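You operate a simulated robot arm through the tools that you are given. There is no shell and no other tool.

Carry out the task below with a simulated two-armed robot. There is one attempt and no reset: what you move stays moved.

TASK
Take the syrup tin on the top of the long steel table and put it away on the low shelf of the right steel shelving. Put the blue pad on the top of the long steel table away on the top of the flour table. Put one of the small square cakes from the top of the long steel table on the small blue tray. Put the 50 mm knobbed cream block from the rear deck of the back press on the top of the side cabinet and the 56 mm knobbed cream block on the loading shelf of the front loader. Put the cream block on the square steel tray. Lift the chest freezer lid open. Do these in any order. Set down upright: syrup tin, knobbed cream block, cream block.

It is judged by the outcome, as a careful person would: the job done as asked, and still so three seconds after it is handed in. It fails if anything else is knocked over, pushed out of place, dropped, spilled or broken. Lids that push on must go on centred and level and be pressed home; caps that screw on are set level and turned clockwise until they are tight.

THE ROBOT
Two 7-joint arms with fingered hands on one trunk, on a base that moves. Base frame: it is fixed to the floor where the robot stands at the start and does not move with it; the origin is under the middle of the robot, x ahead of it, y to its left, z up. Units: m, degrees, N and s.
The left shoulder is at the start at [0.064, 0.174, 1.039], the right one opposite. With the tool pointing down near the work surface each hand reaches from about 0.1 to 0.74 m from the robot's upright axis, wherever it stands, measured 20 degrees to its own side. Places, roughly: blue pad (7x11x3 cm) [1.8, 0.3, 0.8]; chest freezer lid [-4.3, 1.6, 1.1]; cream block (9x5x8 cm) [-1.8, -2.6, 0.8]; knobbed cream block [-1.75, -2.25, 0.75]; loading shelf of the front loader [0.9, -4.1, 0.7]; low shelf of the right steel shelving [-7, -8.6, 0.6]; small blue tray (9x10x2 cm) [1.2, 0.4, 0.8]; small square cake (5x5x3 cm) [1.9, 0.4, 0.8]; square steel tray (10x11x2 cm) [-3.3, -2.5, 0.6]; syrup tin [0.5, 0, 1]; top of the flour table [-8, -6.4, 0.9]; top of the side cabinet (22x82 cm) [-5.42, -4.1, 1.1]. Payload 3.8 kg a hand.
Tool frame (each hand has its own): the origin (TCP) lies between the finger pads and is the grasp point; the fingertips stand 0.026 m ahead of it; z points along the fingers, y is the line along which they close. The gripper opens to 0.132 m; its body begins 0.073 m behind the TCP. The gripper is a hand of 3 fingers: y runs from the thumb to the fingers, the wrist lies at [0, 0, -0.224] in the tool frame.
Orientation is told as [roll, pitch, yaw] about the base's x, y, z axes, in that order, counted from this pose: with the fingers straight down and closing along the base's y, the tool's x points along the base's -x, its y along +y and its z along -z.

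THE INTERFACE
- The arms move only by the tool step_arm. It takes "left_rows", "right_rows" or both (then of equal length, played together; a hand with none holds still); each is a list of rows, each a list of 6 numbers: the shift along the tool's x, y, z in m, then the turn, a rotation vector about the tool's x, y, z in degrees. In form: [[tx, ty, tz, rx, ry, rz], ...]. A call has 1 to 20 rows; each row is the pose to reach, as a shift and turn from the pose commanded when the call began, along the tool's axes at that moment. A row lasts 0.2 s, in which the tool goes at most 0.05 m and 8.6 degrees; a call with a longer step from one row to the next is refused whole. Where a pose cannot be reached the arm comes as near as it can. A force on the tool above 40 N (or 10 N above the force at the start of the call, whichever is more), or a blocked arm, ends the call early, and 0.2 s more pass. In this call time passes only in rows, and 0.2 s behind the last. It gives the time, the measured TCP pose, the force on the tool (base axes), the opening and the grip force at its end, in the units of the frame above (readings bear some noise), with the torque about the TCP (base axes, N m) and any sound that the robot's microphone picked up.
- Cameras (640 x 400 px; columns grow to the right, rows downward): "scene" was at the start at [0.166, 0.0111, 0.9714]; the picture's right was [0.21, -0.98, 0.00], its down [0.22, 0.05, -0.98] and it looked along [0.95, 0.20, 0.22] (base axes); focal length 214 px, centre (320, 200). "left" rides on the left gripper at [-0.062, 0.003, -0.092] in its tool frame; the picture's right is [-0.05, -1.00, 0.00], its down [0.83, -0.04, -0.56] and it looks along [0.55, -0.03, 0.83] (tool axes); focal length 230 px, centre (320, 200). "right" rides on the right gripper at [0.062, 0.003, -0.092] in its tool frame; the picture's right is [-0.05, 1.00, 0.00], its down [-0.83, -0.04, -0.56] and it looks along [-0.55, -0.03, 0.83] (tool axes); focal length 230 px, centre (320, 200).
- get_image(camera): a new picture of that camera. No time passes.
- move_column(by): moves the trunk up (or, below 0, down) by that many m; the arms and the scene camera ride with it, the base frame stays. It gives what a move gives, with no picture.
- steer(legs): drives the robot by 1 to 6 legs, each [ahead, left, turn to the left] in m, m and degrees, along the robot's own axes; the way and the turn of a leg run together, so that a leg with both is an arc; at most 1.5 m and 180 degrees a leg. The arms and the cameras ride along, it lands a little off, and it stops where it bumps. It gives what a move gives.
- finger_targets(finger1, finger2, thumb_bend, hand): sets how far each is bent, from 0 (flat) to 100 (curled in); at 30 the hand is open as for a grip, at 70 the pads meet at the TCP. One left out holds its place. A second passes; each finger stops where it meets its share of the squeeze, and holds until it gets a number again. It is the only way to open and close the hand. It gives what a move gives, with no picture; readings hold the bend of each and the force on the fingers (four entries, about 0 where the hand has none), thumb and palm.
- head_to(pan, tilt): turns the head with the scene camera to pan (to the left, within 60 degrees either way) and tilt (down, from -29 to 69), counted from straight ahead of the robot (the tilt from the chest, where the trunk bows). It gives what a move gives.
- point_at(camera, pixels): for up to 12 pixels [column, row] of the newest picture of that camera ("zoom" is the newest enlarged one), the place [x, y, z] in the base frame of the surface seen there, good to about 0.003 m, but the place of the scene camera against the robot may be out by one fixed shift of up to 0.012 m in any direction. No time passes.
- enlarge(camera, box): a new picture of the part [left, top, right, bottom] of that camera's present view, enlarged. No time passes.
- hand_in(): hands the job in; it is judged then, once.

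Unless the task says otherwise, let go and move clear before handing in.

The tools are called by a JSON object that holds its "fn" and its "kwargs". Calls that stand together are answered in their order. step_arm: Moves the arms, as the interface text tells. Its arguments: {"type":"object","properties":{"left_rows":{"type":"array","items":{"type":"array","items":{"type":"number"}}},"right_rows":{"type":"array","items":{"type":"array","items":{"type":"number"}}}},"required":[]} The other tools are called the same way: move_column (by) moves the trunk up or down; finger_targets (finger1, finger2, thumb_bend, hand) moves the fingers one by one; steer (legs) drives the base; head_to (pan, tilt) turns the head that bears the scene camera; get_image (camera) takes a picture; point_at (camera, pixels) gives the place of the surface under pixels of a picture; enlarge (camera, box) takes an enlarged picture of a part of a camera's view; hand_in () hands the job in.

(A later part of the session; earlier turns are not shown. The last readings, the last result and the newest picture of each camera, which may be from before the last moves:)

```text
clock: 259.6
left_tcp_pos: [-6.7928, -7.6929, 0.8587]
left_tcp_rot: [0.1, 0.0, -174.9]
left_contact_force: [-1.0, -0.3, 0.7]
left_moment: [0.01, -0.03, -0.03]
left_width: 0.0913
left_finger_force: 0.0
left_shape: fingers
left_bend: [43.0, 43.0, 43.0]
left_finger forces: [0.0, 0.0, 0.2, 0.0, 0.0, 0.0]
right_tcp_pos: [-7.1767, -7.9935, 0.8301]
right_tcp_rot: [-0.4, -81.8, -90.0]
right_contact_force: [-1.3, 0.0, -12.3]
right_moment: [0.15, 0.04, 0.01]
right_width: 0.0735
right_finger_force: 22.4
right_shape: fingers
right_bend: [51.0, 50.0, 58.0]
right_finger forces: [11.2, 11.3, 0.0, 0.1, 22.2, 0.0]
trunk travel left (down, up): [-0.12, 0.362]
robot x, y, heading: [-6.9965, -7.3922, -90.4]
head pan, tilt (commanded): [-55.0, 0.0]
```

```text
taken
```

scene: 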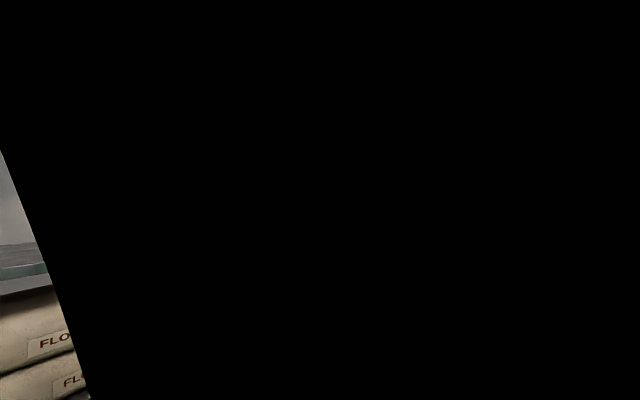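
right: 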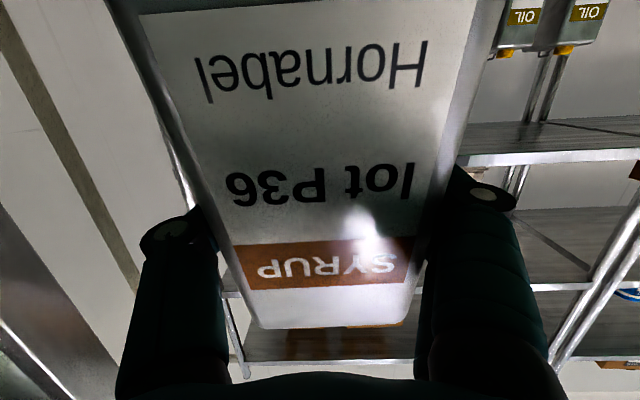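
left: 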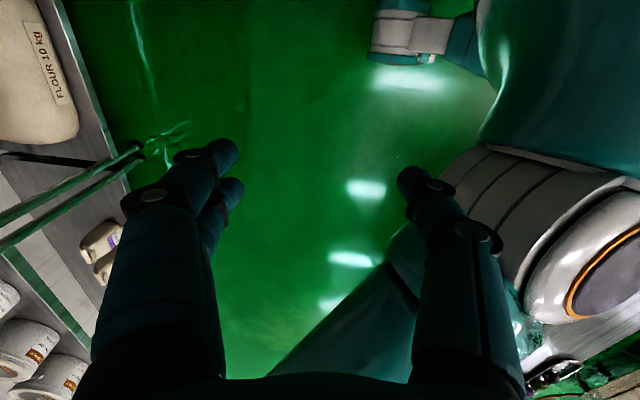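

The view is blocked by my own arms since the trunk is low with the hands still high. I'll lower the left hand out of the way and test the right arm's reachability with a null move.

{"fn": "step_arm", "kwargs": {"left_rows": [[0.02, 0, 0.04, 0, 0, 0], [0.04, 0, 0.08, 0, 0, 0], [0.06, 0, 0.12, 0, 0, 0], [0.08, 0, 0.16, 0, 0, 0], [0.1, 0, 0.2, 0, 0, 0], [0.12, 0, 0.24, 0, 0, 0], [0.12, 0, 0.24, 0, 0, 0]], "right_rows": [[0.02, 0, 0, 0, 0, 0], [0.04, 0, 0, 0, 0, 0], [0.06, 0, 0, 0, 0, 0], [0.08, 0, 0, 0, 0, 0], [0.1, 0, 0, 0, 0, 0], [0.12, 0, 0, 0, 0, 0], [0.12, 0, 0, 0, 0, 0]]}}

{"fn": "get_image", "kwargs": {"camera": "scene"}}

{"fn": "get_image", "kwargs": {"camera": "right"}}

```text
clock: 261.2
left_tcp_pos: [-6.7422, -7.7755, 0.7186]
left_tcp_rot: [0.0, 0.0, -175.0]
left_contact_force: [-0.1, -0.1, 0.1]
left_moment: [0.03, 0.06, -0.02]
left_width: 0.0916
left_finger_force: 0.1
left_shape: fingers
left_bend: [43.0, 43.0, 43.0]
left_finger forces: [0.0, 0.0, 0.0, 0.0, 0.1, 0.1]
left hand out of reach, approached as far as the arm can: row 2, 3, 4, 5, 6, 7
right_tcp_pos: [-7.1766, -7.9819, 0.7101]
right_tcp_rot: [-0.8, -81.6, -89.7]
right_contact_force: [-1.0, -0.8, -13.7]
right_moment: [0.1, 0.01, 0.01]
right_width: 0.074
right_finger_force: 22.9
right_shape: fingers
right_bend: [51.0, 51.0, 58.0]
right_finger forces: [11.7, 11.6, 0.0, 0.1, 22.4, 0.1]
right hand out of reach, approached as far as the arm can: row 2, 3, 4, 5
trunk travel left (down, up): [-0.12, 0.362]
robot x, y, heading: [-7.0016, -7.394, -90.1]
head pan, tilt (commanded): [-55.0, 0.0]
```

```text
taken
```

scene: 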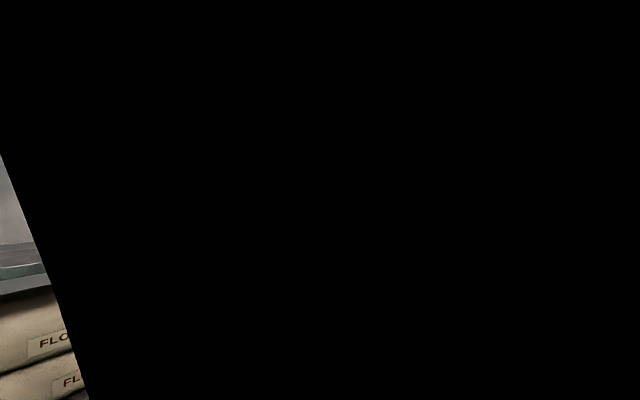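

```text
taken
```

right: 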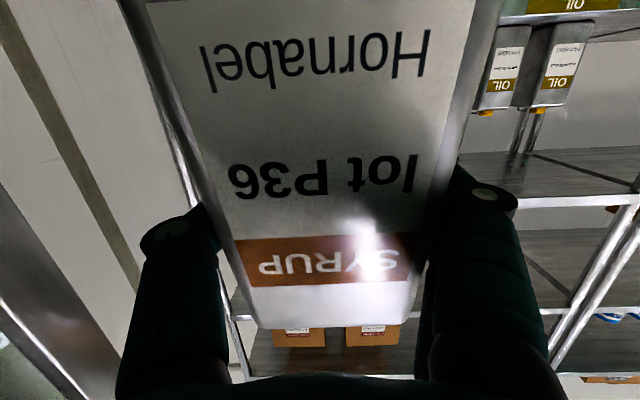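

The arms are near their limits with the trunk so low. I'll raise the trunk by 0.2 m and instead lower the hands relative to it.

{"fn": "move_column", "kwargs": {"by": 0.2}}

{"fn": "step_arm", "kwargs": {"right_rows": [[0.03, 0, 0, 0, -2, 0], [0.06, 0, 0, 0, -4, 0], [0.09, 0, 0, 0, -6, 0], [0.12, 0, 0, 0, -8, 0], [0.15, 0, 0, 0, -8, 0], [0.15, 0, 0, 0, -8, 0]]}}

{"fn": "head_to", "kwargs": {"pan": -15, "tilt": 20}}

{"fn": "get_image", "kwargs": {"camera": "scene"}}

```text
clock: 263.4
left_tcp_pos: [-6.7511, -7.7765, 0.9168]
left_tcp_rot: [0.0, 0.1, -174.9]
left_contact_force: [0.0, 0.1, 0.1]
left_moment: [-0.03, 0.01, 0.0]
left_width: 0.0915
left_finger_force: 0.1
left_shape: fingers
left_bend: [43.0, 43.0, 43.0]
left_finger forces: [0.1, 0.1, 0.0, 0.0, 0.0, 0.0]
right_tcp_pos: [-7.1776, -7.9788, 0.9105]
right_tcp_rot: [-0.2, -81.7, -90.2]
right_contact_force: [0.5, -0.3, -12.9]
right_moment: [0.14, 0.02, 0.01]
right_width: 0.074
right_finger_force: 22.2
right_shape: fingers
right_bend: [51.0, 51.0, 58.0]
right_finger forces: [11.6, 11.8, 0.0, 0.1, 22.4, 0.0]
trunk travel left (down, up): [-0.32, 0.162]
robot x, y, heading: [-7.0021, -7.3932, -89.9]
head pan, tilt (commanded): [-55.0, 0.0]
```

```text
clock: 264.8
left_tcp_pos: [-6.751, -7.7755, 0.9168]
left_tcp_rot: [0.0, 0.1, -174.9]
left_contact_force: [-0.2, -0.5, -0.7]
left_moment: [0.02, -0.01, -0.01]
left_width: 0.0916
left_finger_force: 0.0
left_shape: fingers
left_bend: [43.0, 43.0, 43.0]
left_finger forces: [0.1, 0.0, 0.1, 0.0, 0.0, 0.1]
right_tcp_pos: [-7.1787, -7.9567, 0.763]
right_tcp_rot: [-9.1, -89.7, -81.3]
right_contact_force: [0.0, -0.2, -12.8]
right_moment: [0.19, 0.0, -0.01]
right_width: 0.0738
right_finger_force: 22.7
right_shape: fingers
right_bend: [51.0, 51.0, 58.0]
right_finger forces: [11.8, 11.6, 0.0, 0.0, 22.4, 0.1]
trunk travel left (down, up): [-0.32, 0.162]
robot x, y, heading: [-7.0048, -7.396, -89.9]
head pan, tilt (commanded): [-55.0, 0.0]
```

```text
clock: 265.9
left_tcp_pos: [-6.7509, -7.7747, 0.9146]
left_tcp_rot: [0.1, 0.0, -174.9]
left_contact_force: [-0.2, -0.1, 0.1]
left_moment: [-0.01, 0.02, 0.0]
left_width: 0.0917
left_finger_force: 0.0
left_shape: fingers
left_bend: [43.0, 43.0, 43.0]
left_finger forces: [0.0, 0.1, 0.1, 0.1, 0.0, 0.0]
right_tcp_pos: [-7.1775, -7.9561, 0.7639]
right_tcp_rot: [-12.1, -89.8, -78.5]
right_contact_force: [0.0, -0.3, -12.2]
right_moment: [0.18, 0.01, 0.01]
right_width: 0.0738
right_finger_force: 22.7
right_shape: fingers
right_bend: [51.0, 51.0, 58.0]
right_finger forces: [11.7, 11.6, 0.0, 0.0, 22.5, 0.0]
trunk travel left (down, up): [-0.32, 0.162]
robot x, y, heading: [-7.0011, -7.3942, -90.1]
head pan, tilt (commanded): [-15.0, 20.0]
```

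```text
taken
```

scene: 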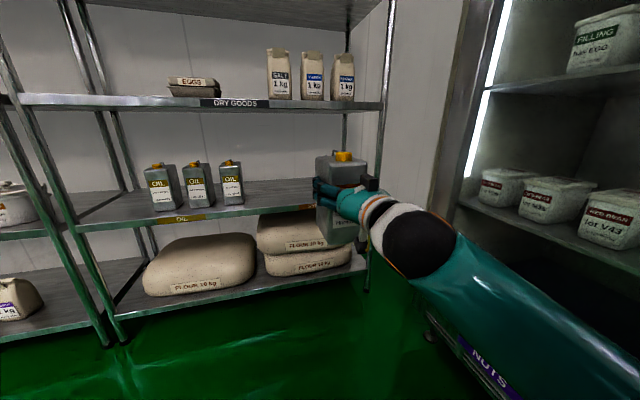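

Clear view now: the tin is just in front of the low shelf. I'll check the forearm's clearance to the fridge and the shelf details.

{"fn": "point_at", "kwargs": {"camera": "scene", "pixels": [[500, 320], [600, 380], [420, 270], [470, 200], [430, 310], [345, 160], [300, 208], [270, 205], [240, 195], [330, 235], [550, 300]]}}

{"fn": "enlarge", "kwargs": {"camera": "scene", "box": [200, 120, 440, 270]}}

```text
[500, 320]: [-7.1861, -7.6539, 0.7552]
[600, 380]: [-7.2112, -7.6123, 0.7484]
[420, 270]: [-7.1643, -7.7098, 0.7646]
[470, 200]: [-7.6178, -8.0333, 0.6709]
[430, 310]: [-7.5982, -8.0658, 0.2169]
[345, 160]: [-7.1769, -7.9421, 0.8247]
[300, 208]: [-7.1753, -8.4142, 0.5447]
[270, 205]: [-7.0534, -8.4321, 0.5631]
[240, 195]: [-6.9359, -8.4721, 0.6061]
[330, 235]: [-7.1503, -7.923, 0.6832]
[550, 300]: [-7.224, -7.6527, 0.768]
```

```text
2.67 times, centred on (320, 195) of scene
```

zoom: 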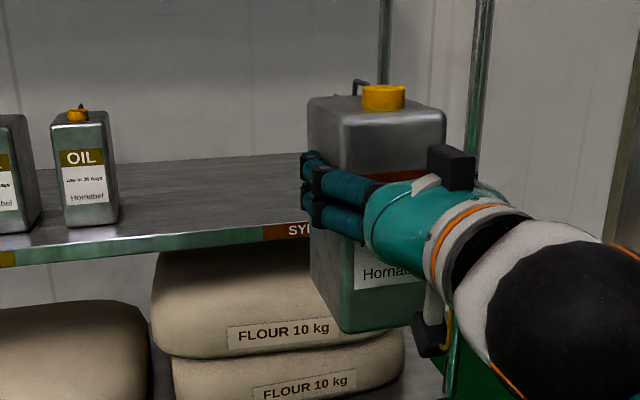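

Forearm sits near x≈−7.22, well away from the fridge at −7.6. I'll lower the tin to just above shelf height and drive forward 0.36 m.

{"fn": "step_arm", "kwargs": {"right_rows": [[0.025, 0, 0, 0, 0, 0], [0.05, 0, 0, 0, 0, 0], [0.07, 0, 0, 0, 0, 0], [0.07, 0, 0, 0, 0, 0]]}}

{"fn": "enlarge", "kwargs": {"camera": "scene", "box": [200, 120, 440, 270]}}

{"fn": "get_image", "kwargs": {"camera": "right"}}

```text
clock: 266.9
left_tcp_pos: [-6.751, -7.7749, 0.9163]
left_tcp_rot: [-0.1, 0.0, -175.0]
left_contact_force: [0.0, 0.0, -0.1]
left_moment: [-0.03, -0.02, -0.01]
left_width: 0.0915
left_finger_force: 0.1
left_shape: fingers
left_bend: [43.0, 43.0, 43.0]
left_finger forces: [0.0, 0.1, 0.0, 0.1, 0.0, 0.0]
right_tcp_pos: [-7.1777, -7.9575, 0.6923]
right_tcp_rot: [-14.2, -89.8, -76.3]
right_contact_force: [0.6, 0.7, -12.9]
right_moment: [0.22, 0.0, -0.01]
right_width: 0.0739
right_finger_force: 23.0
right_shape: fingers
right_bend: [51.0, 51.0, 58.0]
right_finger forces: [11.8, 11.3, 0.1, 0.0, 22.3, 0.1]
trunk travel left (down, up): [-0.32, 0.162]
robot x, y, heading: [-7.004, -7.3935, -90.2]
head pan, tilt (commanded): [-15.0, 20.0]
```

```text
2.67 times, centred on (320, 195) of scene
```

zoom: 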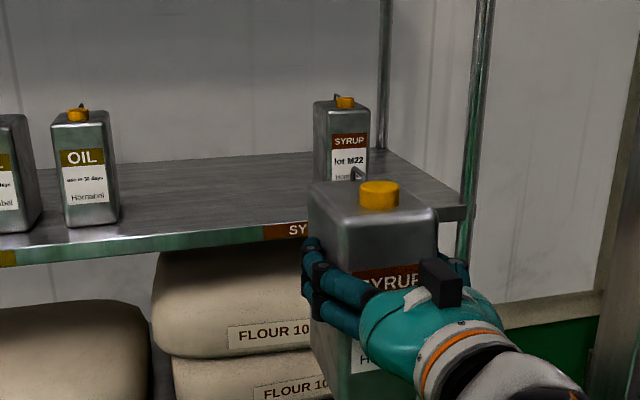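

```text
taken
```

right: 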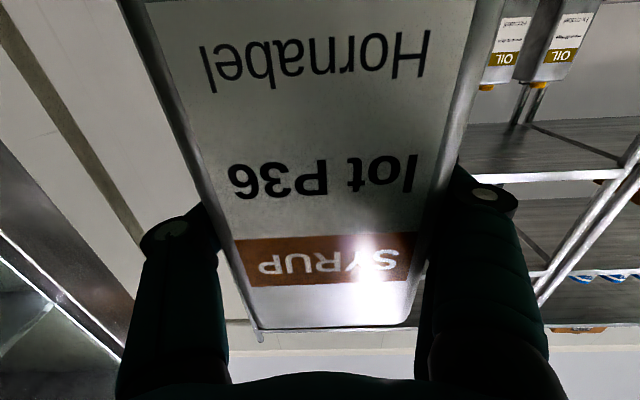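

The existing syrup tin (lot M22) is now visible behind mine. I'll re-measure it and the free space left of it.

{"fn": "point_at", "kwargs": {"camera": "zoom", "pixels": [[316, 150], [330, 150], [366, 150], [290, 232], [250, 200], [120, 215], [295, 180], [440, 205], [310, 215]]}}

```text
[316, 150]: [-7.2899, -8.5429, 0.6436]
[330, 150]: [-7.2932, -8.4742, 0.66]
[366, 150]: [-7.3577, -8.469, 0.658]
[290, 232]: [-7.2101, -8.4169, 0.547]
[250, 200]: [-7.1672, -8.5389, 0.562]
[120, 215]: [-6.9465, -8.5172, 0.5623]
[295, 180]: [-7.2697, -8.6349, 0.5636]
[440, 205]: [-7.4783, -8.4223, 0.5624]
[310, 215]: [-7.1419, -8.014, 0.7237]
```

There's a 7 cm gap to the existing tin — enough. Driving forward 0.36 m.

{"fn": "steer", "kwargs": {"legs": [[0.36, 0, 0]]}}

{"fn": "head_to", "kwargs": {"pan": -20, "tilt": 30}}

{"fn": "get_image", "kwargs": {"camera": "scene"}}

```text
clock: 269.2
left_tcp_pos: [-6.7518, -8.1375, 0.9167]
left_tcp_rot: [-0.1, 0.1, -174.9]
left_contact_force: [0.1, -0.7, -0.1]
left_moment: [0.04, -0.02, -0.01]
left_width: 0.0916
left_finger_force: 0.1
left_shape: fingers
left_bend: [43.0, 43.0, 43.0]
left_finger forces: [0.1, 0.0, 0.0, 0.1, 0.0, 0.0]
right_tcp_pos: [-7.1799, -8.3181, 0.6926]
right_tcp_rot: [-10.7, -89.6, -79.6]
right_contact_force: [0.0, -0.7, -13.0]
right_moment: [0.14, 0.0, 0.03]
right_width: 0.0738
right_finger_force: 22.3
right_shape: fingers
right_bend: [51.0, 51.0, 58.0]
right_finger forces: [11.6, 11.2, 0.0, 0.0, 22.3, 0.1]
trunk travel left (down, up): [-0.32, 0.162]
robot x, y, heading: [-7.001, -7.7569, -90.0]
head pan, tilt (commanded): [-15.0, 20.0]
```

```text
clock: 269.9
left_tcp_pos: [-6.7529, -8.1354, 0.9158]
left_tcp_rot: [0.0, 0.0, -174.9]
left_contact_force: [-0.4, -0.1, -0.3]
left_moment: [0.0, 0.04, 0.01]
left_width: 0.0914
left_finger_force: 0.1
left_shape: fingers
left_bend: [43.0, 43.0, 43.0]
left_finger forces: [0.0, 0.0, 0.0, 0.0, 0.0, 0.0]
right_tcp_pos: [-7.1801, -8.3176, 0.6915]
right_tcp_rot: [-9.7, -89.7, -80.7]
right_contact_force: [0.1, -0.3, -12.6]
right_moment: [0.19, 0.0, 0.01]
right_width: 0.0738
right_finger_force: 22.6
right_shape: fingers
right_bend: [51.0, 51.0, 58.0]
right_finger forces: [11.8, 11.3, 0.0, 0.1, 22.5, 0.0]
trunk travel left (down, up): [-0.32, 0.162]
robot x, y, heading: [-7.0048, -7.7531, -90.3]
head pan, tilt (commanded): [-20.0, 30.0]
```

```text
taken
```

scene: 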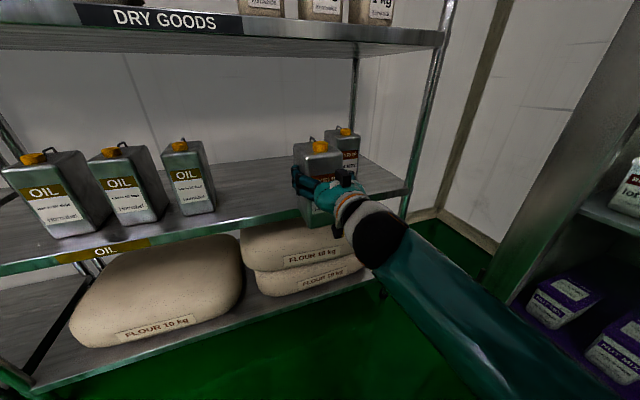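

Tin is at the shelf edge. I'll extend the arm 0.17 m to move the tin over the shelf.

{"fn": "step_arm", "kwargs": {"right_rows": [[0, 0.002, 0.035, 0, 0, 0], [0, 0.004, 0.07, 0, 0, 0], [0, 0.004, 0.105, 0, 0, 0], [0, 0.004, 0.14, 0, 0, 0], [0, 0.004, 0.17, 0, 0, 0], [0, 0.004, 0.17, 0, 0, 0]]}}

{"fn": "get_image", "kwargs": {"camera": "scene"}}

{"fn": "get_image", "kwargs": {"camera": "right"}}

```text
clock: 271.3
left_tcp_pos: [-6.7523, -8.1366, 0.9166]
left_tcp_rot: [0.0, 0.1, -175.0]
left_contact_force: [-0.3, -0.2, -0.4]
left_moment: [0.01, 0.0, -0.01]
left_width: 0.0916
left_finger_force: 0.2
left_shape: fingers
left_bend: [43.0, 43.0, 43.0]
left_finger forces: [0.0, 0.1, 0.1, 0.0, 0.0, 0.0]
right_tcp_pos: [-7.1768, -8.4884, 0.6914]
right_tcp_rot: [-8.8, -89.6, -81.7]
right_contact_force: [0.1, 0.1, -13.0]
right_moment: [0.21, -0.01, -0.01]
right_width: 0.0738
right_finger_force: 22.7
right_shape: fingers
right_bend: [51.0, 51.0, 58.0]
right_finger forces: [11.6, 11.1, 0.0, 0.0, 22.0, 0.1]
trunk travel left (down, up): [-0.32, 0.162]
robot x, y, heading: [-7.0067, -7.7518, -90.2]
head pan, tilt (commanded): [-20.0, 30.0]
```

```text
taken
```

scene: 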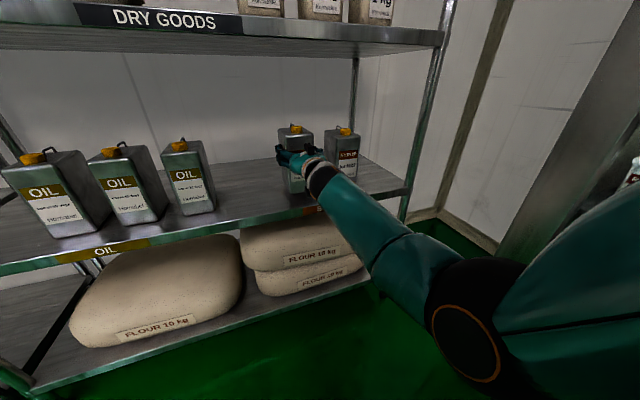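

```text
taken
```

right: 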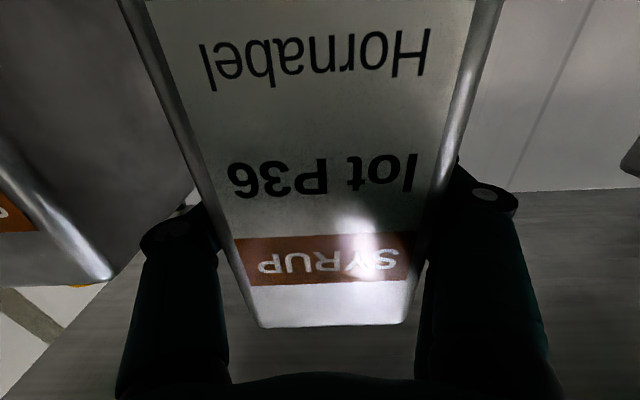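

The tin is over the shelf beside its twin. I'll zoom to check level and clearance.

{"fn": "enlarge", "kwargs": {"camera": "scene", "box": [240, 100, 400, 220]}}

```text
3.33 times, centred on (320, 160) of scene
```

zoom: 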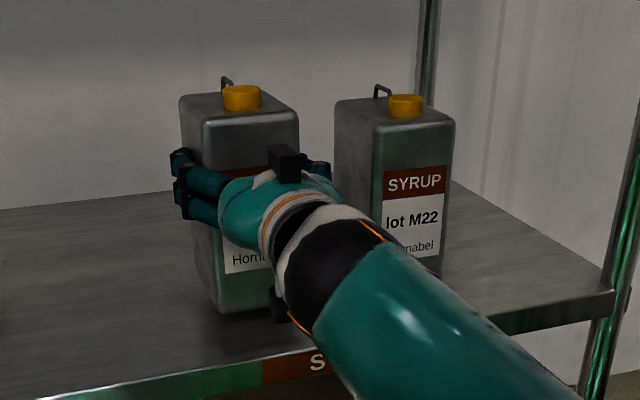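

Well placed next to lot M22. I'll lower in small steps until the shelf takes the weight.

{"fn": "step_arm", "kwargs": {"right_rows": [[0.008, 0, 0, 0, 0, 0], [0.014, 0, 0, 0, 0, 0], [0.018, 0, 0, 0, 0, 0], [0.018, 0, 0, 0, 0, 0]]}}

{"fn": "step_arm", "kwargs": {"right_rows": [[0.003, 0, 0, 0, 0, 0], [0.005, 0, 0, 0, 0, 0], [0.005, 0, 0, 0, 0, 0]]}}

```text
clock: 272.3
left_tcp_pos: [-6.7529, -8.1354, 0.9159]
left_tcp_rot: [0.0, -0.1, -174.9]
left_contact_force: [0.3, -0.3, 0.1]
left_moment: [-0.03, -0.03, 0.04]
left_width: 0.0914
left_finger_force: 0.1
left_shape: fingers
left_bend: [43.0, 43.0, 43.0]
left_finger forces: [0.0, 0.0, 0.1, 0.0, 0.1, 0.0]
right_tcp_pos: [-7.1771, -8.489, 0.6729]
right_tcp_rot: [-8.4, -89.7, -82.0]
right_contact_force: [0.5, 0.3, -12.2]
right_moment: [0.2, 0.02, -0.01]
right_width: 0.0739
right_finger_force: 22.9
right_shape: fingers
right_bend: [51.0, 51.0, 58.0]
right_finger forces: [11.6, 10.9, 0.0, 0.0, 21.8, 0.0]
trunk travel left (down, up): [-0.32, 0.162]
robot x, y, heading: [-7.0032, -7.7566, -90.4]
head pan, tilt (commanded): [-20.0, 30.0]
```

```text
clock: 273.1
left_tcp_pos: [-6.7518, -8.1356, 0.9173]
left_tcp_rot: [0.1, 0.1, -174.8]
left_contact_force: [0.2, 0.0, 0.8]
left_moment: [0.03, 0.0, -0.01]
left_width: 0.0914
left_finger_force: 0.0
left_shape: fingers
left_bend: [43.0, 43.0, 43.0]
left_finger forces: [0.0, 0.1, 0.0, 0.1, 0.1, 0.1]
right_tcp_pos: [-7.1779, -8.4877, 0.6695]
right_tcp_rot: [-65.0, -90.0, -25.3]
right_contact_force: [-1.5, 2.9, -2.5]
right_moment: [-0.15, -0.1, 0.03]
right_width: 0.074
right_finger_force: 22.2
right_shape: fingers
right_bend: [51.0, 51.0, 58.0]
right_finger forces: [11.6, 10.5, 0.1, 0.0, 22.5, 0.1]
trunk travel left (down, up): [-0.32, 0.162]
robot x, y, heading: [-7.0044, -7.7537, -90.2]
head pan, tilt (commanded): [-20.0, 30.0]
```

The shelf now carries most of the weight. A hair lower, then open slowly.

{"fn": "step_arm", "kwargs": {"right_rows": [[0.001, 0, 0, 0, 0, 0], [0.001, 0, 0, 0, 0, 0]]}}

{"fn": "finger_targets", "kwargs": {"hand": "right", "finger1": 45, "finger2": 45, "thumb_bend": 48}}

{"fn": "finger_targets", "kwargs": {"hand": "right", "finger1": 35, "finger2": 35, "thumb_bend": 35}}

{"fn": "get_image", "kwargs": {"camera": "right"}}

{"fn": "enlarge", "kwargs": {"camera": "scene", "box": [240, 100, 400, 220]}}

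```text
clock: 273.7
left_tcp_pos: [-6.7516, -8.1352, 0.9165]
left_tcp_rot: [0.1, 0.0, -175.0]
left_contact_force: [-0.8, -0.3, 0.7]
left_moment: [0.01, -0.01, 0.01]
left_width: 0.0913
left_finger_force: 0.1
left_shape: fingers
left_bend: [43.0, 43.0, 43.0]
left_finger forces: [0.0, 0.1, 0.0, 0.0, 0.0, 0.1]
right_tcp_pos: [-7.1759, -8.4881, 0.6713]
right_tcp_rot: [-132.2, -90.0, 41.9]
right_contact_force: [-1.8, -1.8, 4.4]
right_moment: [-0.15, -0.17, -0.04]
right_width: 0.0741
right_finger_force: 22.1
right_shape: fingers
right_bend: [51.0, 51.0, 58.0]
right_finger forces: [11.3, 10.4, 0.1, 0.0, 22.4, 0.0]
trunk travel left (down, up): [-0.32, 0.162]
robot x, y, heading: [-7.0026, -7.7505, -90.4]
head pan, tilt (commanded): [-20.0, 30.0]
```

```text
clock: 274.7
left_tcp_pos: [-6.7523, -8.1356, 0.9167]
left_tcp_rot: [0.1, -0.1, -174.9]
left_contact_force: [-0.3, -0.3, 0.3]
left_moment: [0.01, 0.0, -0.01]
left_width: 0.0914
left_finger_force: 0.0
left_shape: fingers
left_bend: [43.0, 43.0, 43.0]
left_finger forces: [0.1, 0.0, 0.1, 0.1, 0.1, 0.1]
right_tcp_pos: [-7.1747, -8.4873, 0.6673]
right_tcp_rot: [-18.4, -89.8, -71.9]
right_contact_force: [1.7, 1.1, 0.7]
right_moment: [0.02, -0.01, -0.05]
right_width: 0.0808
right_finger_force: 1.5
right_shape: fingers
right_bend: [45.0, 45.0, 48.0]
right_finger forces: [1.2, 1.3, 0.0, 0.0, 0.7, 0.1]
trunk travel left (down, up): [-0.32, 0.162]
robot x, y, heading: [-7.0044, -7.7525, -90.1]
head pan, tilt (commanded): [-20.0, 30.0]
```

```text
clock: 275.7
left_tcp_pos: [-6.7532, -8.1354, 0.917]
left_tcp_rot: [0.1, 0.0, -175.0]
left_contact_force: [-0.8, 0.6, 0.2]
left_moment: [0.01, -0.02, -0.02]
left_width: 0.0916
left_finger_force: 0.0
left_shape: fingers
left_bend: [43.0, 43.0, 43.0]
left_finger forces: [0.0, 0.0, 0.0, 0.0, 0.0, 0.0]
right_tcp_pos: [-7.1762, -8.4872, 0.6683]
right_tcp_rot: [-19.6, -89.7, -70.8]
right_contact_force: [0.2, 0.2, -0.4]
right_moment: [0.02, -0.02, 0.03]
right_width: 0.1177
right_finger_force: 0.0
right_shape: fingers
right_bend: [35.0, 35.0, 35.0]
right_finger forces: [0.0, 0.0, 0.0, 0.0, 0.1, 0.0]
trunk travel left (down, up): [-0.32, 0.162]
robot x, y, heading: [-7.0043, -7.7528, -90.1]
head pan, tilt (commanded): [-20.0, 30.0]
```

```text
taken
```

right: 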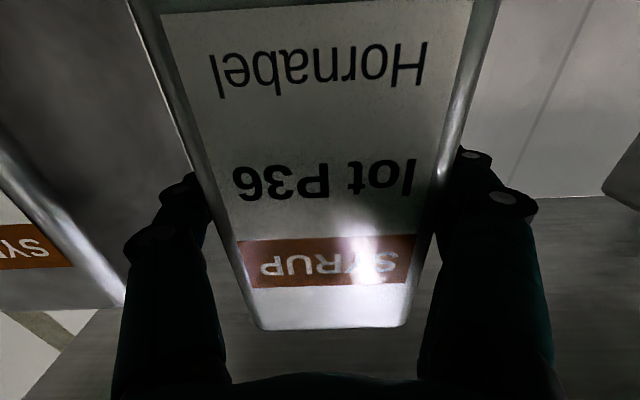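

```text
3.33 times, centred on (320, 160) of scene
```

zoom: 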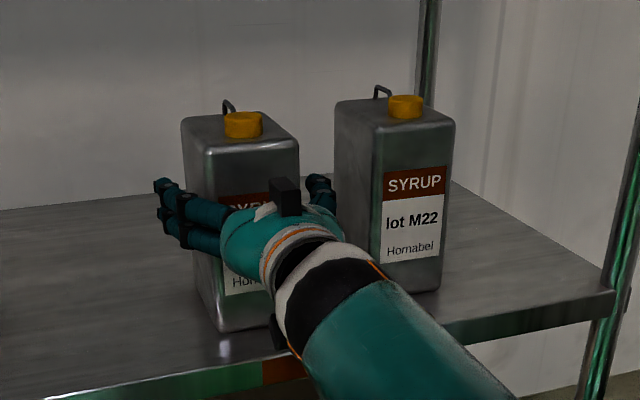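

The tin stands free on the shelf. I'll pull the hand straight back out.

{"fn": "step_arm", "kwargs": {"right_rows": [[0, 0, -0.03, 0, 0, 0], [0, 0, -0.07, 0, 0, 0], [0, 0, -0.11, 0, 0, 0], [0, 0, -0.15, 0, 0, 0], [0, 0, -0.18, 0, 0, 0], [0, 0, -0.18, 0, 0, 0]]}}

{"fn": "steer", "kwargs": {"legs": [[-0.5, 0, 0]]}}

{"fn": "head_to", "kwargs": {"pan": -15, "tilt": 15}}

{"fn": "get_image", "kwargs": {"camera": "scene"}}

```text
clock: 277.1
left_tcp_pos: [-6.7521, -8.1351, 0.917]
left_tcp_rot: [0.0, 0.0, -174.9]
left_contact_force: [-0.9, -0.8, -0.2]
left_moment: [-0.03, -0.02, 0.01]
left_width: 0.0914
left_finger_force: 0.0
left_shape: fingers
left_bend: [43.0, 43.0, 43.0]
left_finger forces: [0.1, 0.0, 0.1, 0.0, 0.0, 0.1]
right_tcp_pos: [-7.1731, -8.3065, 0.6696]
right_tcp_rot: [-16.1, -89.8, -74.3]
right_contact_force: [-0.4, 0.2, -0.1]
right_moment: [0.01, 0.0, -0.01]
right_width: 0.1178
right_finger_force: 0.0
right_shape: fingers
right_bend: [35.0, 35.0, 35.0]
right_finger forces: [0.0, 0.0, 0.0, 0.0, 0.1, 0.0]
trunk travel left (down, up): [-0.32, 0.162]
robot x, y, heading: [-7.0023, -7.7529, -90.2]
head pan, tilt (commanded): [-20.0, 30.0]
```

```text
clock: 280.1
left_tcp_pos: [-6.749, -7.6276, 0.9175]
left_tcp_rot: [0.1, -0.1, -174.5]
left_contact_force: [0.7, 0.0, 0.4]
left_moment: [-0.03, -0.05, 0.01]
left_width: 0.0915
left_finger_force: 0.0
left_shape: fingers
left_bend: [43.0, 43.0, 43.0]
left_finger forces: [0.0, 0.0, 0.0, 0.0, 0.0, 0.0]
right_tcp_pos: [-7.1694, -7.8022, 0.6686]
right_tcp_rot: [-19.9, -89.8, -70.2]
right_contact_force: [-1.1, -0.1, 1.3]
right_moment: [-0.02, 0.0, 0.03]
right_width: 0.1179
right_finger_force: 0.1
right_shape: fingers
right_bend: [35.0, 35.0, 35.0]
right_finger forces: [0.0, 0.0, 0.1, 0.0, 0.0, 0.1]
trunk travel left (down, up): [-0.32, 0.162]
robot x, y, heading: [-7.0023, -7.2498, -89.8]
head pan, tilt (commanded): [-20.0, 30.0]
```

```text
clock: 280.9
left_tcp_pos: [-6.7493, -7.6289, 0.9169]
left_tcp_rot: [0.1, -0.1, -174.6]
left_contact_force: [-0.1, -0.7, -0.3]
left_moment: [0.03, 0.01, 0.02]
left_width: 0.0918
left_finger_force: 0.1
left_shape: fingers
left_bend: [43.0, 43.0, 43.0]
left_finger forces: [0.1, 0.0, 0.0, 0.0, 0.0, 0.1]
right_tcp_pos: [-7.1685, -7.8037, 0.6695]
right_tcp_rot: [-16.2, -89.8, -73.9]
right_contact_force: [0.4, -0.6, -0.7]
right_moment: [0.0, 0.0, 0.0]
right_width: 0.1176
right_finger_force: 0.1
right_shape: fingers
right_bend: [35.0, 35.0, 35.0]
right_finger forces: [0.0, 0.0, 0.0, 0.1, 0.1, 0.0]
trunk travel left (down, up): [-0.32, 0.162]
robot x, y, heading: [-7.0015, -7.2471, -89.8]
head pan, tilt (commanded): [-15.0, 15.0]
```

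```text
taken
```

scene: 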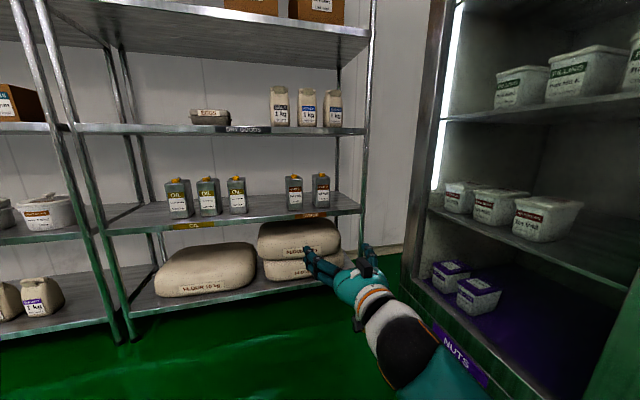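

The tin stands next to its twin. Two tasks done. Now I'll raise the trunk and bring the right hand back to a compact tool-down pose before leaving.

{"fn": "move_column", "kwargs": {"by": 0.16}}

{"fn": "step_arm", "kwargs": {"right_rows": [[-0.029, -0.003, -0.012, 0, 8.2, 0], [-0.058, -0.006, -0.025, 0, 16.4, 0], [-0.087, -0.009, -0.037, 0, 24.6, 0], [-0.116, -0.012, -0.05, 0, 32.8, 0], [-0.145, -0.015, -0.062, 0, 41, 0], [-0.174, -0.018, -0.074, 0, 49.2, 0], [-0.204, -0.02, -0.087, 0, 57.4, 0], [-0.233, -0.023, -0.099, 0, 65.6, 0], [-0.262, -0.026, -0.111, 0, 73.8, 0], [-0.291, -0.028, -0.123, 0, 82, 0], [-0.32, -0.03, -0.135, 0, 90, 0], [-0.32, -0.03, -0.135, 0, 90, 0]], "left_rows": [[0, -0.005, -0.01, 0, 0, -8], [0, -0.01, -0.02, 0, 0, -16], [0, -0.015, -0.03, 0, 0, -24], [0, -0.02, -0.04, 0, 0, -32], [0, -0.025, -0.05, 0, 0, -40], [0, -0.025, -0.06, 0, 0, -48], [0, -0.025, -0.07, 0, 0, -56], [0, -0.025, -0.08, 0, 0, -64], [0, -0.025, -0.09, 0, 0, -72], [0, -0.025, -0.1, 0, 0, -80], [0, -0.025, -0.11, 0, 0, -85], [0, -0.025, -0.11, 0, 0, -85]]}}

{"fn": "finger_targets", "kwargs": {"hand": "left", "finger1": 30, "finger2": 30, "thumb_bend": 30}}

{"fn": "finger_targets", "kwargs": {"hand": "right", "finger1": 30, "finger2": 30, "thumb_bend": 30}}

```text
clock: 282.7
left_tcp_pos: [-6.7495, -7.6282, 1.0765]
left_tcp_rot: [0.0, 0.1, -174.6]
left_contact_force: [0.0, 0.2, -0.3]
left_moment: [-0.01, -0.02, -0.03]
left_width: 0.0918
left_finger_force: 0.1
left_shape: fingers
left_bend: [43.0, 43.0, 43.0]
left_finger forces: [0.1, 0.0, 0.0, 0.0, 0.1, 0.0]
right_tcp_pos: [-7.2003, -7.8147, 0.8396]
right_tcp_rot: [-107.9, -84.8, 17.6]
right_contact_force: [-0.1, -0.6, 0.9]
right_moment: [0.01, 0.01, 0.0]
right_width: 0.1178
right_finger_force: 0.1
right_shape: fingers
right_bend: [35.0, 35.0, 35.0]
right_finger forces: [0.0, 0.0, 0.0, 0.1, 0.0, 0.1]
trunk travel left (down, up): [-0.48, 0.002]
robot x, y, heading: [-7.0018, -7.2523, -90.1]
head pan, tilt (commanded): [-15.0, 15.0]
```

```text
clock: 285.3
left_tcp_pos: [-6.7505, -7.6048, 1.1868]
left_tcp_rot: [0.0, -0.1, -89.4]
left_contact_force: [0.1, -0.5, -0.9]
left_moment: [0.02, -0.01, 0.05]
left_width: 0.0917
left_finger_force: 0.2
left_shape: fingers
left_bend: [43.0, 43.0, 43.0]
left_finger forces: [0.0, 0.1, 0.0, 0.0, 0.0, 0.0]
right_tcp_pos: [-7.1989, -7.6689, 1.1491]
right_tcp_rot: [-0.2, 0.3, -90.1]
right_contact_force: [-0.3, -0.1, 0.1]
right_moment: [0.01, 0.0, 0.0]
right_width: 0.118
right_finger_force: 0.1
right_shape: fingers
right_bend: [35.0, 35.0, 35.0]
right_finger forces: [0.0, 0.0, 0.0, 0.0, 0.1, 0.1]
trunk travel left (down, up): [-0.48, 0.002]
robot x, y, heading: [-7.0057, -7.2472, -90.1]
head pan, tilt (commanded): [-15.0, 15.0]
```

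```text
clock: 286.3
left_tcp_pos: [-6.751, -7.6045, 1.1871]
left_tcp_rot: [0.0, -0.1, -89.6]
left_contact_force: [0.4, 0.3, -0.2]
left_moment: [-0.01, 0.0, -0.05]
left_width: 0.1336
left_finger_force: 0.0
left_shape: fingers
left_bend: [30.0, 30.0, 30.0]
left_finger forces: [0.1, 0.1, 0.0, 0.1, 0.1, 0.0]
right_tcp_pos: [-7.1984, -7.6685, 1.1493]
right_tcp_rot: [-0.1, 0.2, -90.2]
right_contact_force: [0.0, 1.0, -0.2]
right_moment: [0.0, 0.02, 0.0]
right_width: 0.1182
right_finger_force: 0.1
right_shape: fingers
right_bend: [35.0, 35.0, 35.0]
right_finger forces: [0.1, 0.1, 0.0, 0.0, 0.0, 0.0]
trunk travel left (down, up): [-0.48, 0.002]
robot x, y, heading: [-7.0024, -7.2487, -89.7]
head pan, tilt (commanded): [-15.0, 15.0]
```

```text
clock: 287.3
left_tcp_pos: [-6.7511, -7.6046, 1.1867]
left_tcp_rot: [0.0, -0.2, -89.7]
left_contact_force: [0.2, -0.5, 0.6]
left_moment: [0.02, -0.03, 0.0]
left_width: 0.1339
left_finger_force: 0.1
left_shape: fingers
left_bend: [30.0, 30.0, 30.0]
left_finger forces: [0.0, 0.0, 0.0, 0.0, 0.0, 0.0]
right_tcp_pos: [-7.1987, -7.6691, 1.1506]
right_tcp_rot: [-0.1, 0.2, -90.1]
right_contact_force: [-0.3, 0.8, 0.4]
right_moment: [0.03, 0.01, 0.03]
right_width: 0.1336
right_finger_force: 0.2
right_shape: fingers
right_bend: [30.0, 30.0, 30.0]
right_finger forces: [0.0, 0.1, 0.0, 0.0, 0.0, 0.0]
trunk travel left (down, up): [-0.48, 0.002]
robot x, y, heading: [-7.0027, -7.2478, -90.0]
head pan, tilt (commanded): [-15.0, 15.0]
```

Both hands are tucked high. I'll reverse out along the path I came in by.

{"fn": "steer", "kwargs": {"legs": [[-0.75, -0.135, 0], [-1.13, 0.71, 0], [-0.8, 0, 0], [0, 0, 90]]}}

{"fn": "head_to", "kwargs": {"pan": 0, "tilt": 15}}

{"fn": "get_image", "kwargs": {"camera": "scene"}}

```text
clock: 305.6
left_tcp_pos: [-6.0725, -4.2906, 1.1879]
left_tcp_rot: [0.0, -0.1, 1.8]
left_contact_force: [0.3, 0.1, 0.7]
left_moment: [0.0, -0.01, -0.01]
left_width: 0.1338
left_finger_force: 0.0
left_shape: fingers
left_bend: [30.0, 30.0, 30.0]
left_finger forces: [0.0, 0.0, 0.1, 0.0, 0.0, 0.1]
right_tcp_pos: [-5.9956, -4.7371, 1.1488]
right_tcp_rot: [-0.1, 0.2, 1.3]
right_contact_force: [-0.6, -0.1, -0.2]
right_moment: [0.03, -0.03, 0.02]
right_width: 0.1336
right_finger_force: 0.0
right_shape: fingers
right_bend: [30.0, 30.0, 30.0]
right_finger forces: [0.0, 0.0, 0.0, 0.0, 0.0, 0.1]
trunk travel left (down, up): [-0.48, 0.002]
robot x, y, heading: [-6.4226, -4.55, 1.5]
head pan, tilt (commanded): [-15.0, 15.0]
```

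```text
clock: 306.3
left_tcp_pos: [-6.0733, -4.2908, 1.1878]
left_tcp_rot: [0.0, 0.0, 2.0]
left_contact_force: [0.3, 0.2, -0.2]
left_moment: [0.0, 0.01, 0.01]
left_width: 0.134
left_finger_force: 0.0
left_shape: fingers
left_bend: [30.0, 30.0, 30.0]
left_finger forces: [0.0, 0.0, 0.0, 0.1, 0.0, 0.0]
right_tcp_pos: [-5.996, -4.7374, 1.1505]
right_tcp_rot: [-0.1, 0.1, 1.4]
right_contact_force: [-0.3, -0.5, -0.2]
right_moment: [0.02, 0.0, 0.03]
right_width: 0.134
right_finger_force: 0.0
right_shape: fingers
right_bend: [30.0, 30.0, 30.0]
right_finger forces: [0.0, 0.0, 0.0, 0.0, 0.1, 0.1]
trunk travel left (down, up): [-0.48, 0.002]
robot x, y, heading: [-6.4218, -4.5522, 1.4]
head pan, tilt (commanded): [0.0, 15.0]
```

```text
taken
```

scene: 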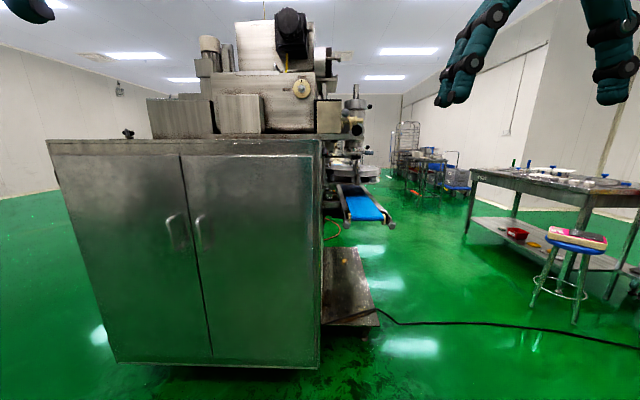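

This is the side cabinet with a machine behind; its top is at grazing view. I'll measure and zoom.

{"fn": "point_at", "kwargs": {"camera": "scene", "pixels": [[60, 140], [180, 140], [310, 140], [128, 133], [180, 120], [240, 115], [260, 137], [150, 137], [200, 137], [330, 115], [318, 360], [115, 360]]}}

{"fn": "enlarge", "kwargs": {"camera": "scene", "box": [30, 60, 350, 200]}}

```text
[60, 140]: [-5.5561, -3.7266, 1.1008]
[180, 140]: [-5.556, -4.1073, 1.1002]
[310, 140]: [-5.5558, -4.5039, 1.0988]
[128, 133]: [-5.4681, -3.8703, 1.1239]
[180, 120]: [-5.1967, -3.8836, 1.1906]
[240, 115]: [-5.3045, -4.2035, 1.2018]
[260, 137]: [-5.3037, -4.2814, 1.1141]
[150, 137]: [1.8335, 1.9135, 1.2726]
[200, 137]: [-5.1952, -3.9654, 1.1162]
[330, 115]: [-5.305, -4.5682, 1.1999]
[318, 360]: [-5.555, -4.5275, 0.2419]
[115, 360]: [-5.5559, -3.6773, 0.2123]
```

```text
2.00 times, centred on (190, 130) of scene
```

zoom: 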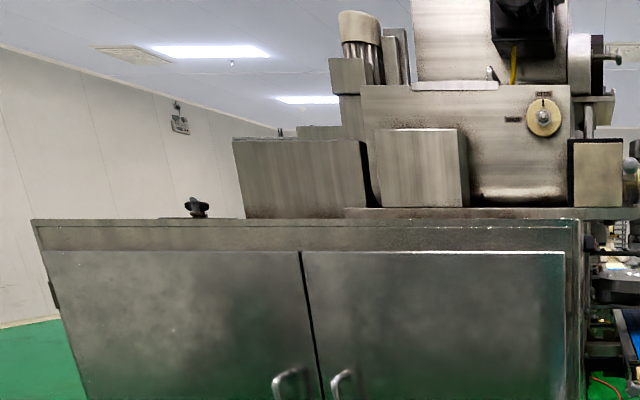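

The free strip of the cabinet top runs x −5.55…−5.31 at z≈1.10, with only a small knob near y −3.87. Next I'll drive to the back press to find the blocks.

{"fn": "steer", "kwargs": {"legs": [[0, 1.5, 0], [0, 1.5, 0], [0, 0.7, -1.5], [1.5, 0, 0], [1.5, 0, 0], [0, 0, -60]]}}

{"fn": "head_to", "kwargs": {"pan": 0, "tilt": 15}}

{"fn": "get_image", "kwargs": {"camera": "scene"}}

```text
clock: 355.0
left_tcp_pos: [-3.1914, -0.969, 1.1869]
left_tcp_rot: [0.0, 0.0, -57.5]
left_contact_force: [0.7, 0.0, -0.6]
left_moment: [-0.01, 0.01, -0.02]
left_width: 0.1339
left_finger_force: 0.0
left_shape: fingers
left_bend: [30.0, 30.0, 30.0]
left_finger forces: [0.1, 0.0, 0.0, 0.0, 0.0, 0.1]
right_tcp_pos: [-3.5362, -1.2609, 1.1495]
right_tcp_rot: [-0.1, 0.1, -58.1]
right_contact_force: [-0.4, 0.3, -0.1]
right_moment: [-0.04, 0.0, 0.0]
right_width: 0.1336
right_finger_force: 0.0
right_shape: fingers
right_bend: [30.0, 30.0, 30.0]
right_finger forces: [0.0, 0.1, 0.0, 0.1, 0.0, 0.0]
trunk travel left (down, up): [-0.48, 0.002]
robot x, y, heading: [-3.5963, -0.8005, -57.5]
head pan, tilt (commanded): [0.0, 15.0]
```

```text
clock: 355.6
left_tcp_pos: [-3.1902, -0.9676, 1.1876]
left_tcp_rot: [-0.2, 0.0, -57.5]
left_contact_force: [0.3, 0.1, 0.2]
left_moment: [0.0, 0.0, 0.0]
left_width: 0.1338
left_finger_force: 0.0
left_shape: fingers
left_bend: [30.0, 30.0, 30.0]
left_finger forces: [0.0, 0.0, 0.1, 0.0, 0.1, 0.1]
right_tcp_pos: [-3.5363, -1.2613, 1.1497]
right_tcp_rot: [-0.1, 0.2, -58.1]
right_contact_force: [0.0, 0.1, -0.2]
right_moment: [-0.02, -0.02, -0.01]
right_width: 0.1342
right_finger_force: 0.0
right_shape: fingers
right_bend: [30.0, 30.0, 30.0]
right_finger forces: [0.0, 0.1, 0.0, 0.1, 0.1, 0.0]
trunk travel left (down, up): [-0.48, 0.002]
robot x, y, heading: [-3.5921, -0.8039, -57.7]
head pan, tilt (commanded): [0.0, 15.0]
```

```text
taken
```

scene: 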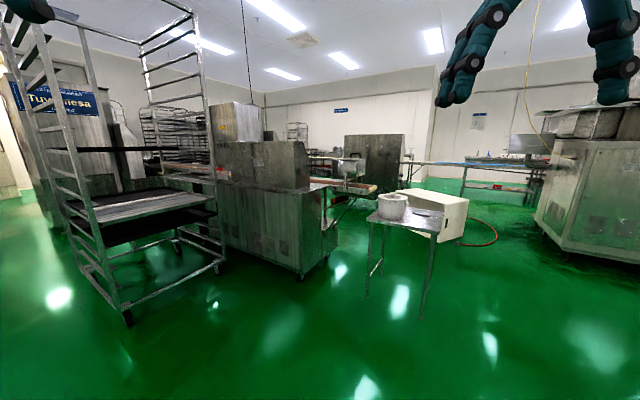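

I see the rack on the left, a press with a deck in the middle (pixels 210–380,140–275) and a small stand with a pot at (395,210). I'll zoom in on the press deck and the stand.

{"fn": "enlarge", "kwargs": {"camera": "scene", "box": [180, 110, 480, 300]}}

{"fn": "point_at", "kwargs": {"camera": "zoom", "pixels": [[130, 150], [200, 160], [290, 160], [330, 165], [310, 240], [420, 220], [460, 190], [540, 205], [410, 150], [270, 350], [340, 300], [100, 330]]}}

```text
2.11 times, centred on (330, 205) of scene
```

zoom: 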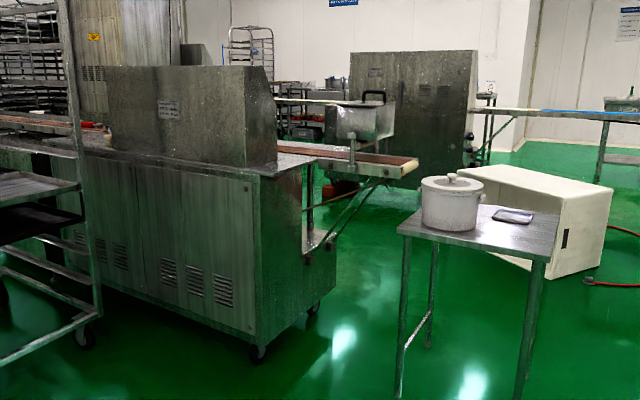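

```text
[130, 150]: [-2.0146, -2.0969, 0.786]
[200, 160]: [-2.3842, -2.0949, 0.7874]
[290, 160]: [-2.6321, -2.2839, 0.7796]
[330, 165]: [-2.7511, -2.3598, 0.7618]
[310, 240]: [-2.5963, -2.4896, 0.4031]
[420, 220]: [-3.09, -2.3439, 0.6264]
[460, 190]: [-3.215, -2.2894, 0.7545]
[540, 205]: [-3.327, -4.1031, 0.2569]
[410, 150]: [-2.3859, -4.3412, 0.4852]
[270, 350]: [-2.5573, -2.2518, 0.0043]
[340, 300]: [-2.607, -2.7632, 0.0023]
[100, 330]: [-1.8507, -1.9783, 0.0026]
```

The hood hides the deck from here. I'll measure the stand, white box and conveyor end to plan a way around to the south side.

{"fn": "point_at", "kwargs": {"camera": "zoom", "pixels": [[402, 230], [548, 258], [558, 215], [513, 214], [490, 262], [552, 275], [608, 230], [400, 395], [520, 390], [415, 165], [380, 185], [305, 265]]}}

{"fn": "head_to", "kwargs": {"pan": -25, "tilt": 20}}

{"fn": "get_image", "kwargs": {"camera": "scene"}}

```text
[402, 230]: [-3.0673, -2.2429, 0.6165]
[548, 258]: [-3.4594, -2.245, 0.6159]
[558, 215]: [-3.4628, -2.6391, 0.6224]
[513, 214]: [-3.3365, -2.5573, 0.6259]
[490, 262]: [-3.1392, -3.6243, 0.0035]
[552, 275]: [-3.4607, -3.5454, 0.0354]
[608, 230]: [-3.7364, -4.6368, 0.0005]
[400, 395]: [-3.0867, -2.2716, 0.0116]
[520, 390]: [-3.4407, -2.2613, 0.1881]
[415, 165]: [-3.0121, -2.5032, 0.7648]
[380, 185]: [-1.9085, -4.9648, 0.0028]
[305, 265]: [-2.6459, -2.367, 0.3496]
```

```text
clock: 356.4
left_tcp_pos: [-3.1917, -0.9683, 1.1867]
left_tcp_rot: [-0.1, -0.1, -57.5]
left_contact_force: [0.6, -0.5, -0.1]
left_moment: [0.01, 0.04, 0.02]
left_width: 0.1339
left_finger_force: 0.1
left_shape: fingers
left_bend: [30.0, 30.0, 30.0]
left_finger forces: [0.0, 0.0, 0.0, 0.0, 0.1, 0.1]
right_tcp_pos: [-3.5359, -1.2605, 1.1499]
right_tcp_rot: [-0.2, 0.2, -58.2]
right_contact_force: [-0.4, 0.4, -1.2]
right_moment: [0.0, 0.0, 0.03]
right_width: 0.1339
right_finger_force: 0.1
right_shape: fingers
right_bend: [30.0, 30.0, 30.0]
right_finger forces: [0.0, 0.0, 0.0, 0.0, 0.0, 0.0]
trunk travel left (down, up): [-0.48, 0.002]
robot x, y, heading: [-3.5913, -0.7984, -57.8]
head pan, tilt (commanded): [-25.0, 20.0]
```

```text
taken
```

scene: 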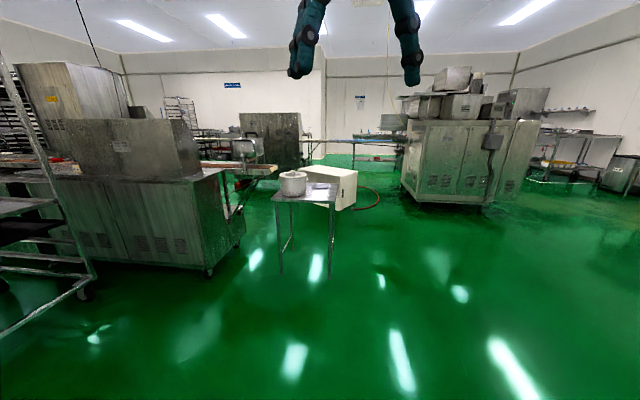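

The stand spans x −3.46…−3.07, y −2.24…−2.64; a 0.9 m gap separates it from the white box. I'll go around its west side into the southern corridor.

{"fn": "steer", "kwargs": {"legs": [[0, 0, -32.3], [1.2, -0.42, 0], [1.08, 0, 0], [0, 0, 90]]}}

{"fn": "head_to", "kwargs": {"pan": 0, "tilt": 15}}

{"fn": "get_image", "kwargs": {"camera": "scene"}}

```text
clock: 373.2
left_tcp_pos: [-3.6689, -2.8128, 1.188]
left_tcp_rot: [0.0, -0.2, -1.7]
left_contact_force: [-0.5, 0.3, -0.6]
left_moment: [0.01, 0.05, 0.01]
left_width: 0.1341
left_finger_force: 0.1
left_shape: fingers
left_bend: [30.0, 30.0, 30.0]
left_finger forces: [0.0, 0.0, 0.1, 0.0, 0.0, 0.1]
right_tcp_pos: [-3.6199, -3.2637, 1.1491]
right_tcp_rot: [-0.1, 0.2, -2.2]
right_contact_force: [0.5, -0.3, 0.1]
right_moment: [0.01, 0.01, -0.01]
right_width: 0.1338
right_finger_force: 0.1
right_shape: fingers
right_bend: [30.0, 30.0, 30.0]
right_finger forces: [0.0, 0.1, 0.0, 0.0, 0.0, 0.0]
trunk travel left (down, up): [-0.48, 0.002]
robot x, y, heading: [-4.0315, -3.0509, -1.8]
head pan, tilt (commanded): [-25.0, 20.0]
```

```text
clock: 374.1
left_tcp_pos: [-3.6674, -2.8122, 1.1868]
left_tcp_rot: [-0.1, 0.0, -1.8]
left_contact_force: [0.1, 0.4, -0.5]
left_moment: [0.02, -0.05, -0.04]
left_width: 0.1338
left_finger_force: 0.1
left_shape: fingers
left_bend: [30.0, 30.0, 30.0]
left_finger forces: [0.0, 0.0, 0.0, 0.1, 0.0, 0.0]
right_tcp_pos: [-3.6219, -3.2628, 1.1501]
right_tcp_rot: [-0.1, 0.3, -2.2]
right_contact_force: [0.5, 0.2, 0.6]
right_moment: [0.04, 0.01, 0.01]
right_width: 0.1341
right_finger_force: 0.1
right_shape: fingers
right_bend: [30.0, 30.0, 30.0]
right_finger forces: [0.1, 0.1, 0.1, 0.0, 0.2, 0.0]
trunk travel left (down, up): [-0.48, 0.002]
robot x, y, heading: [-4.0333, -3.0488, -2.2]
head pan, tilt (commanded): [0.0, 15.0]
```

```text
taken
```

scene: 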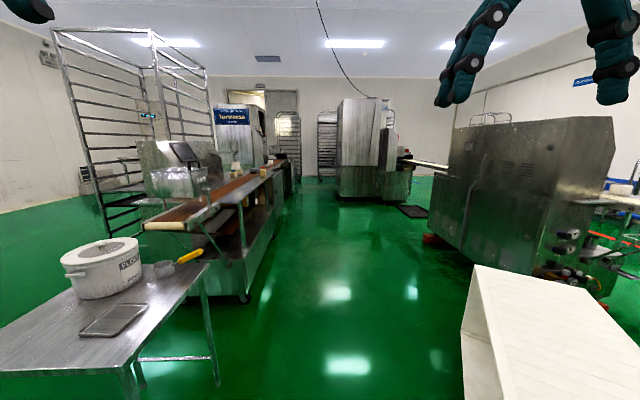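

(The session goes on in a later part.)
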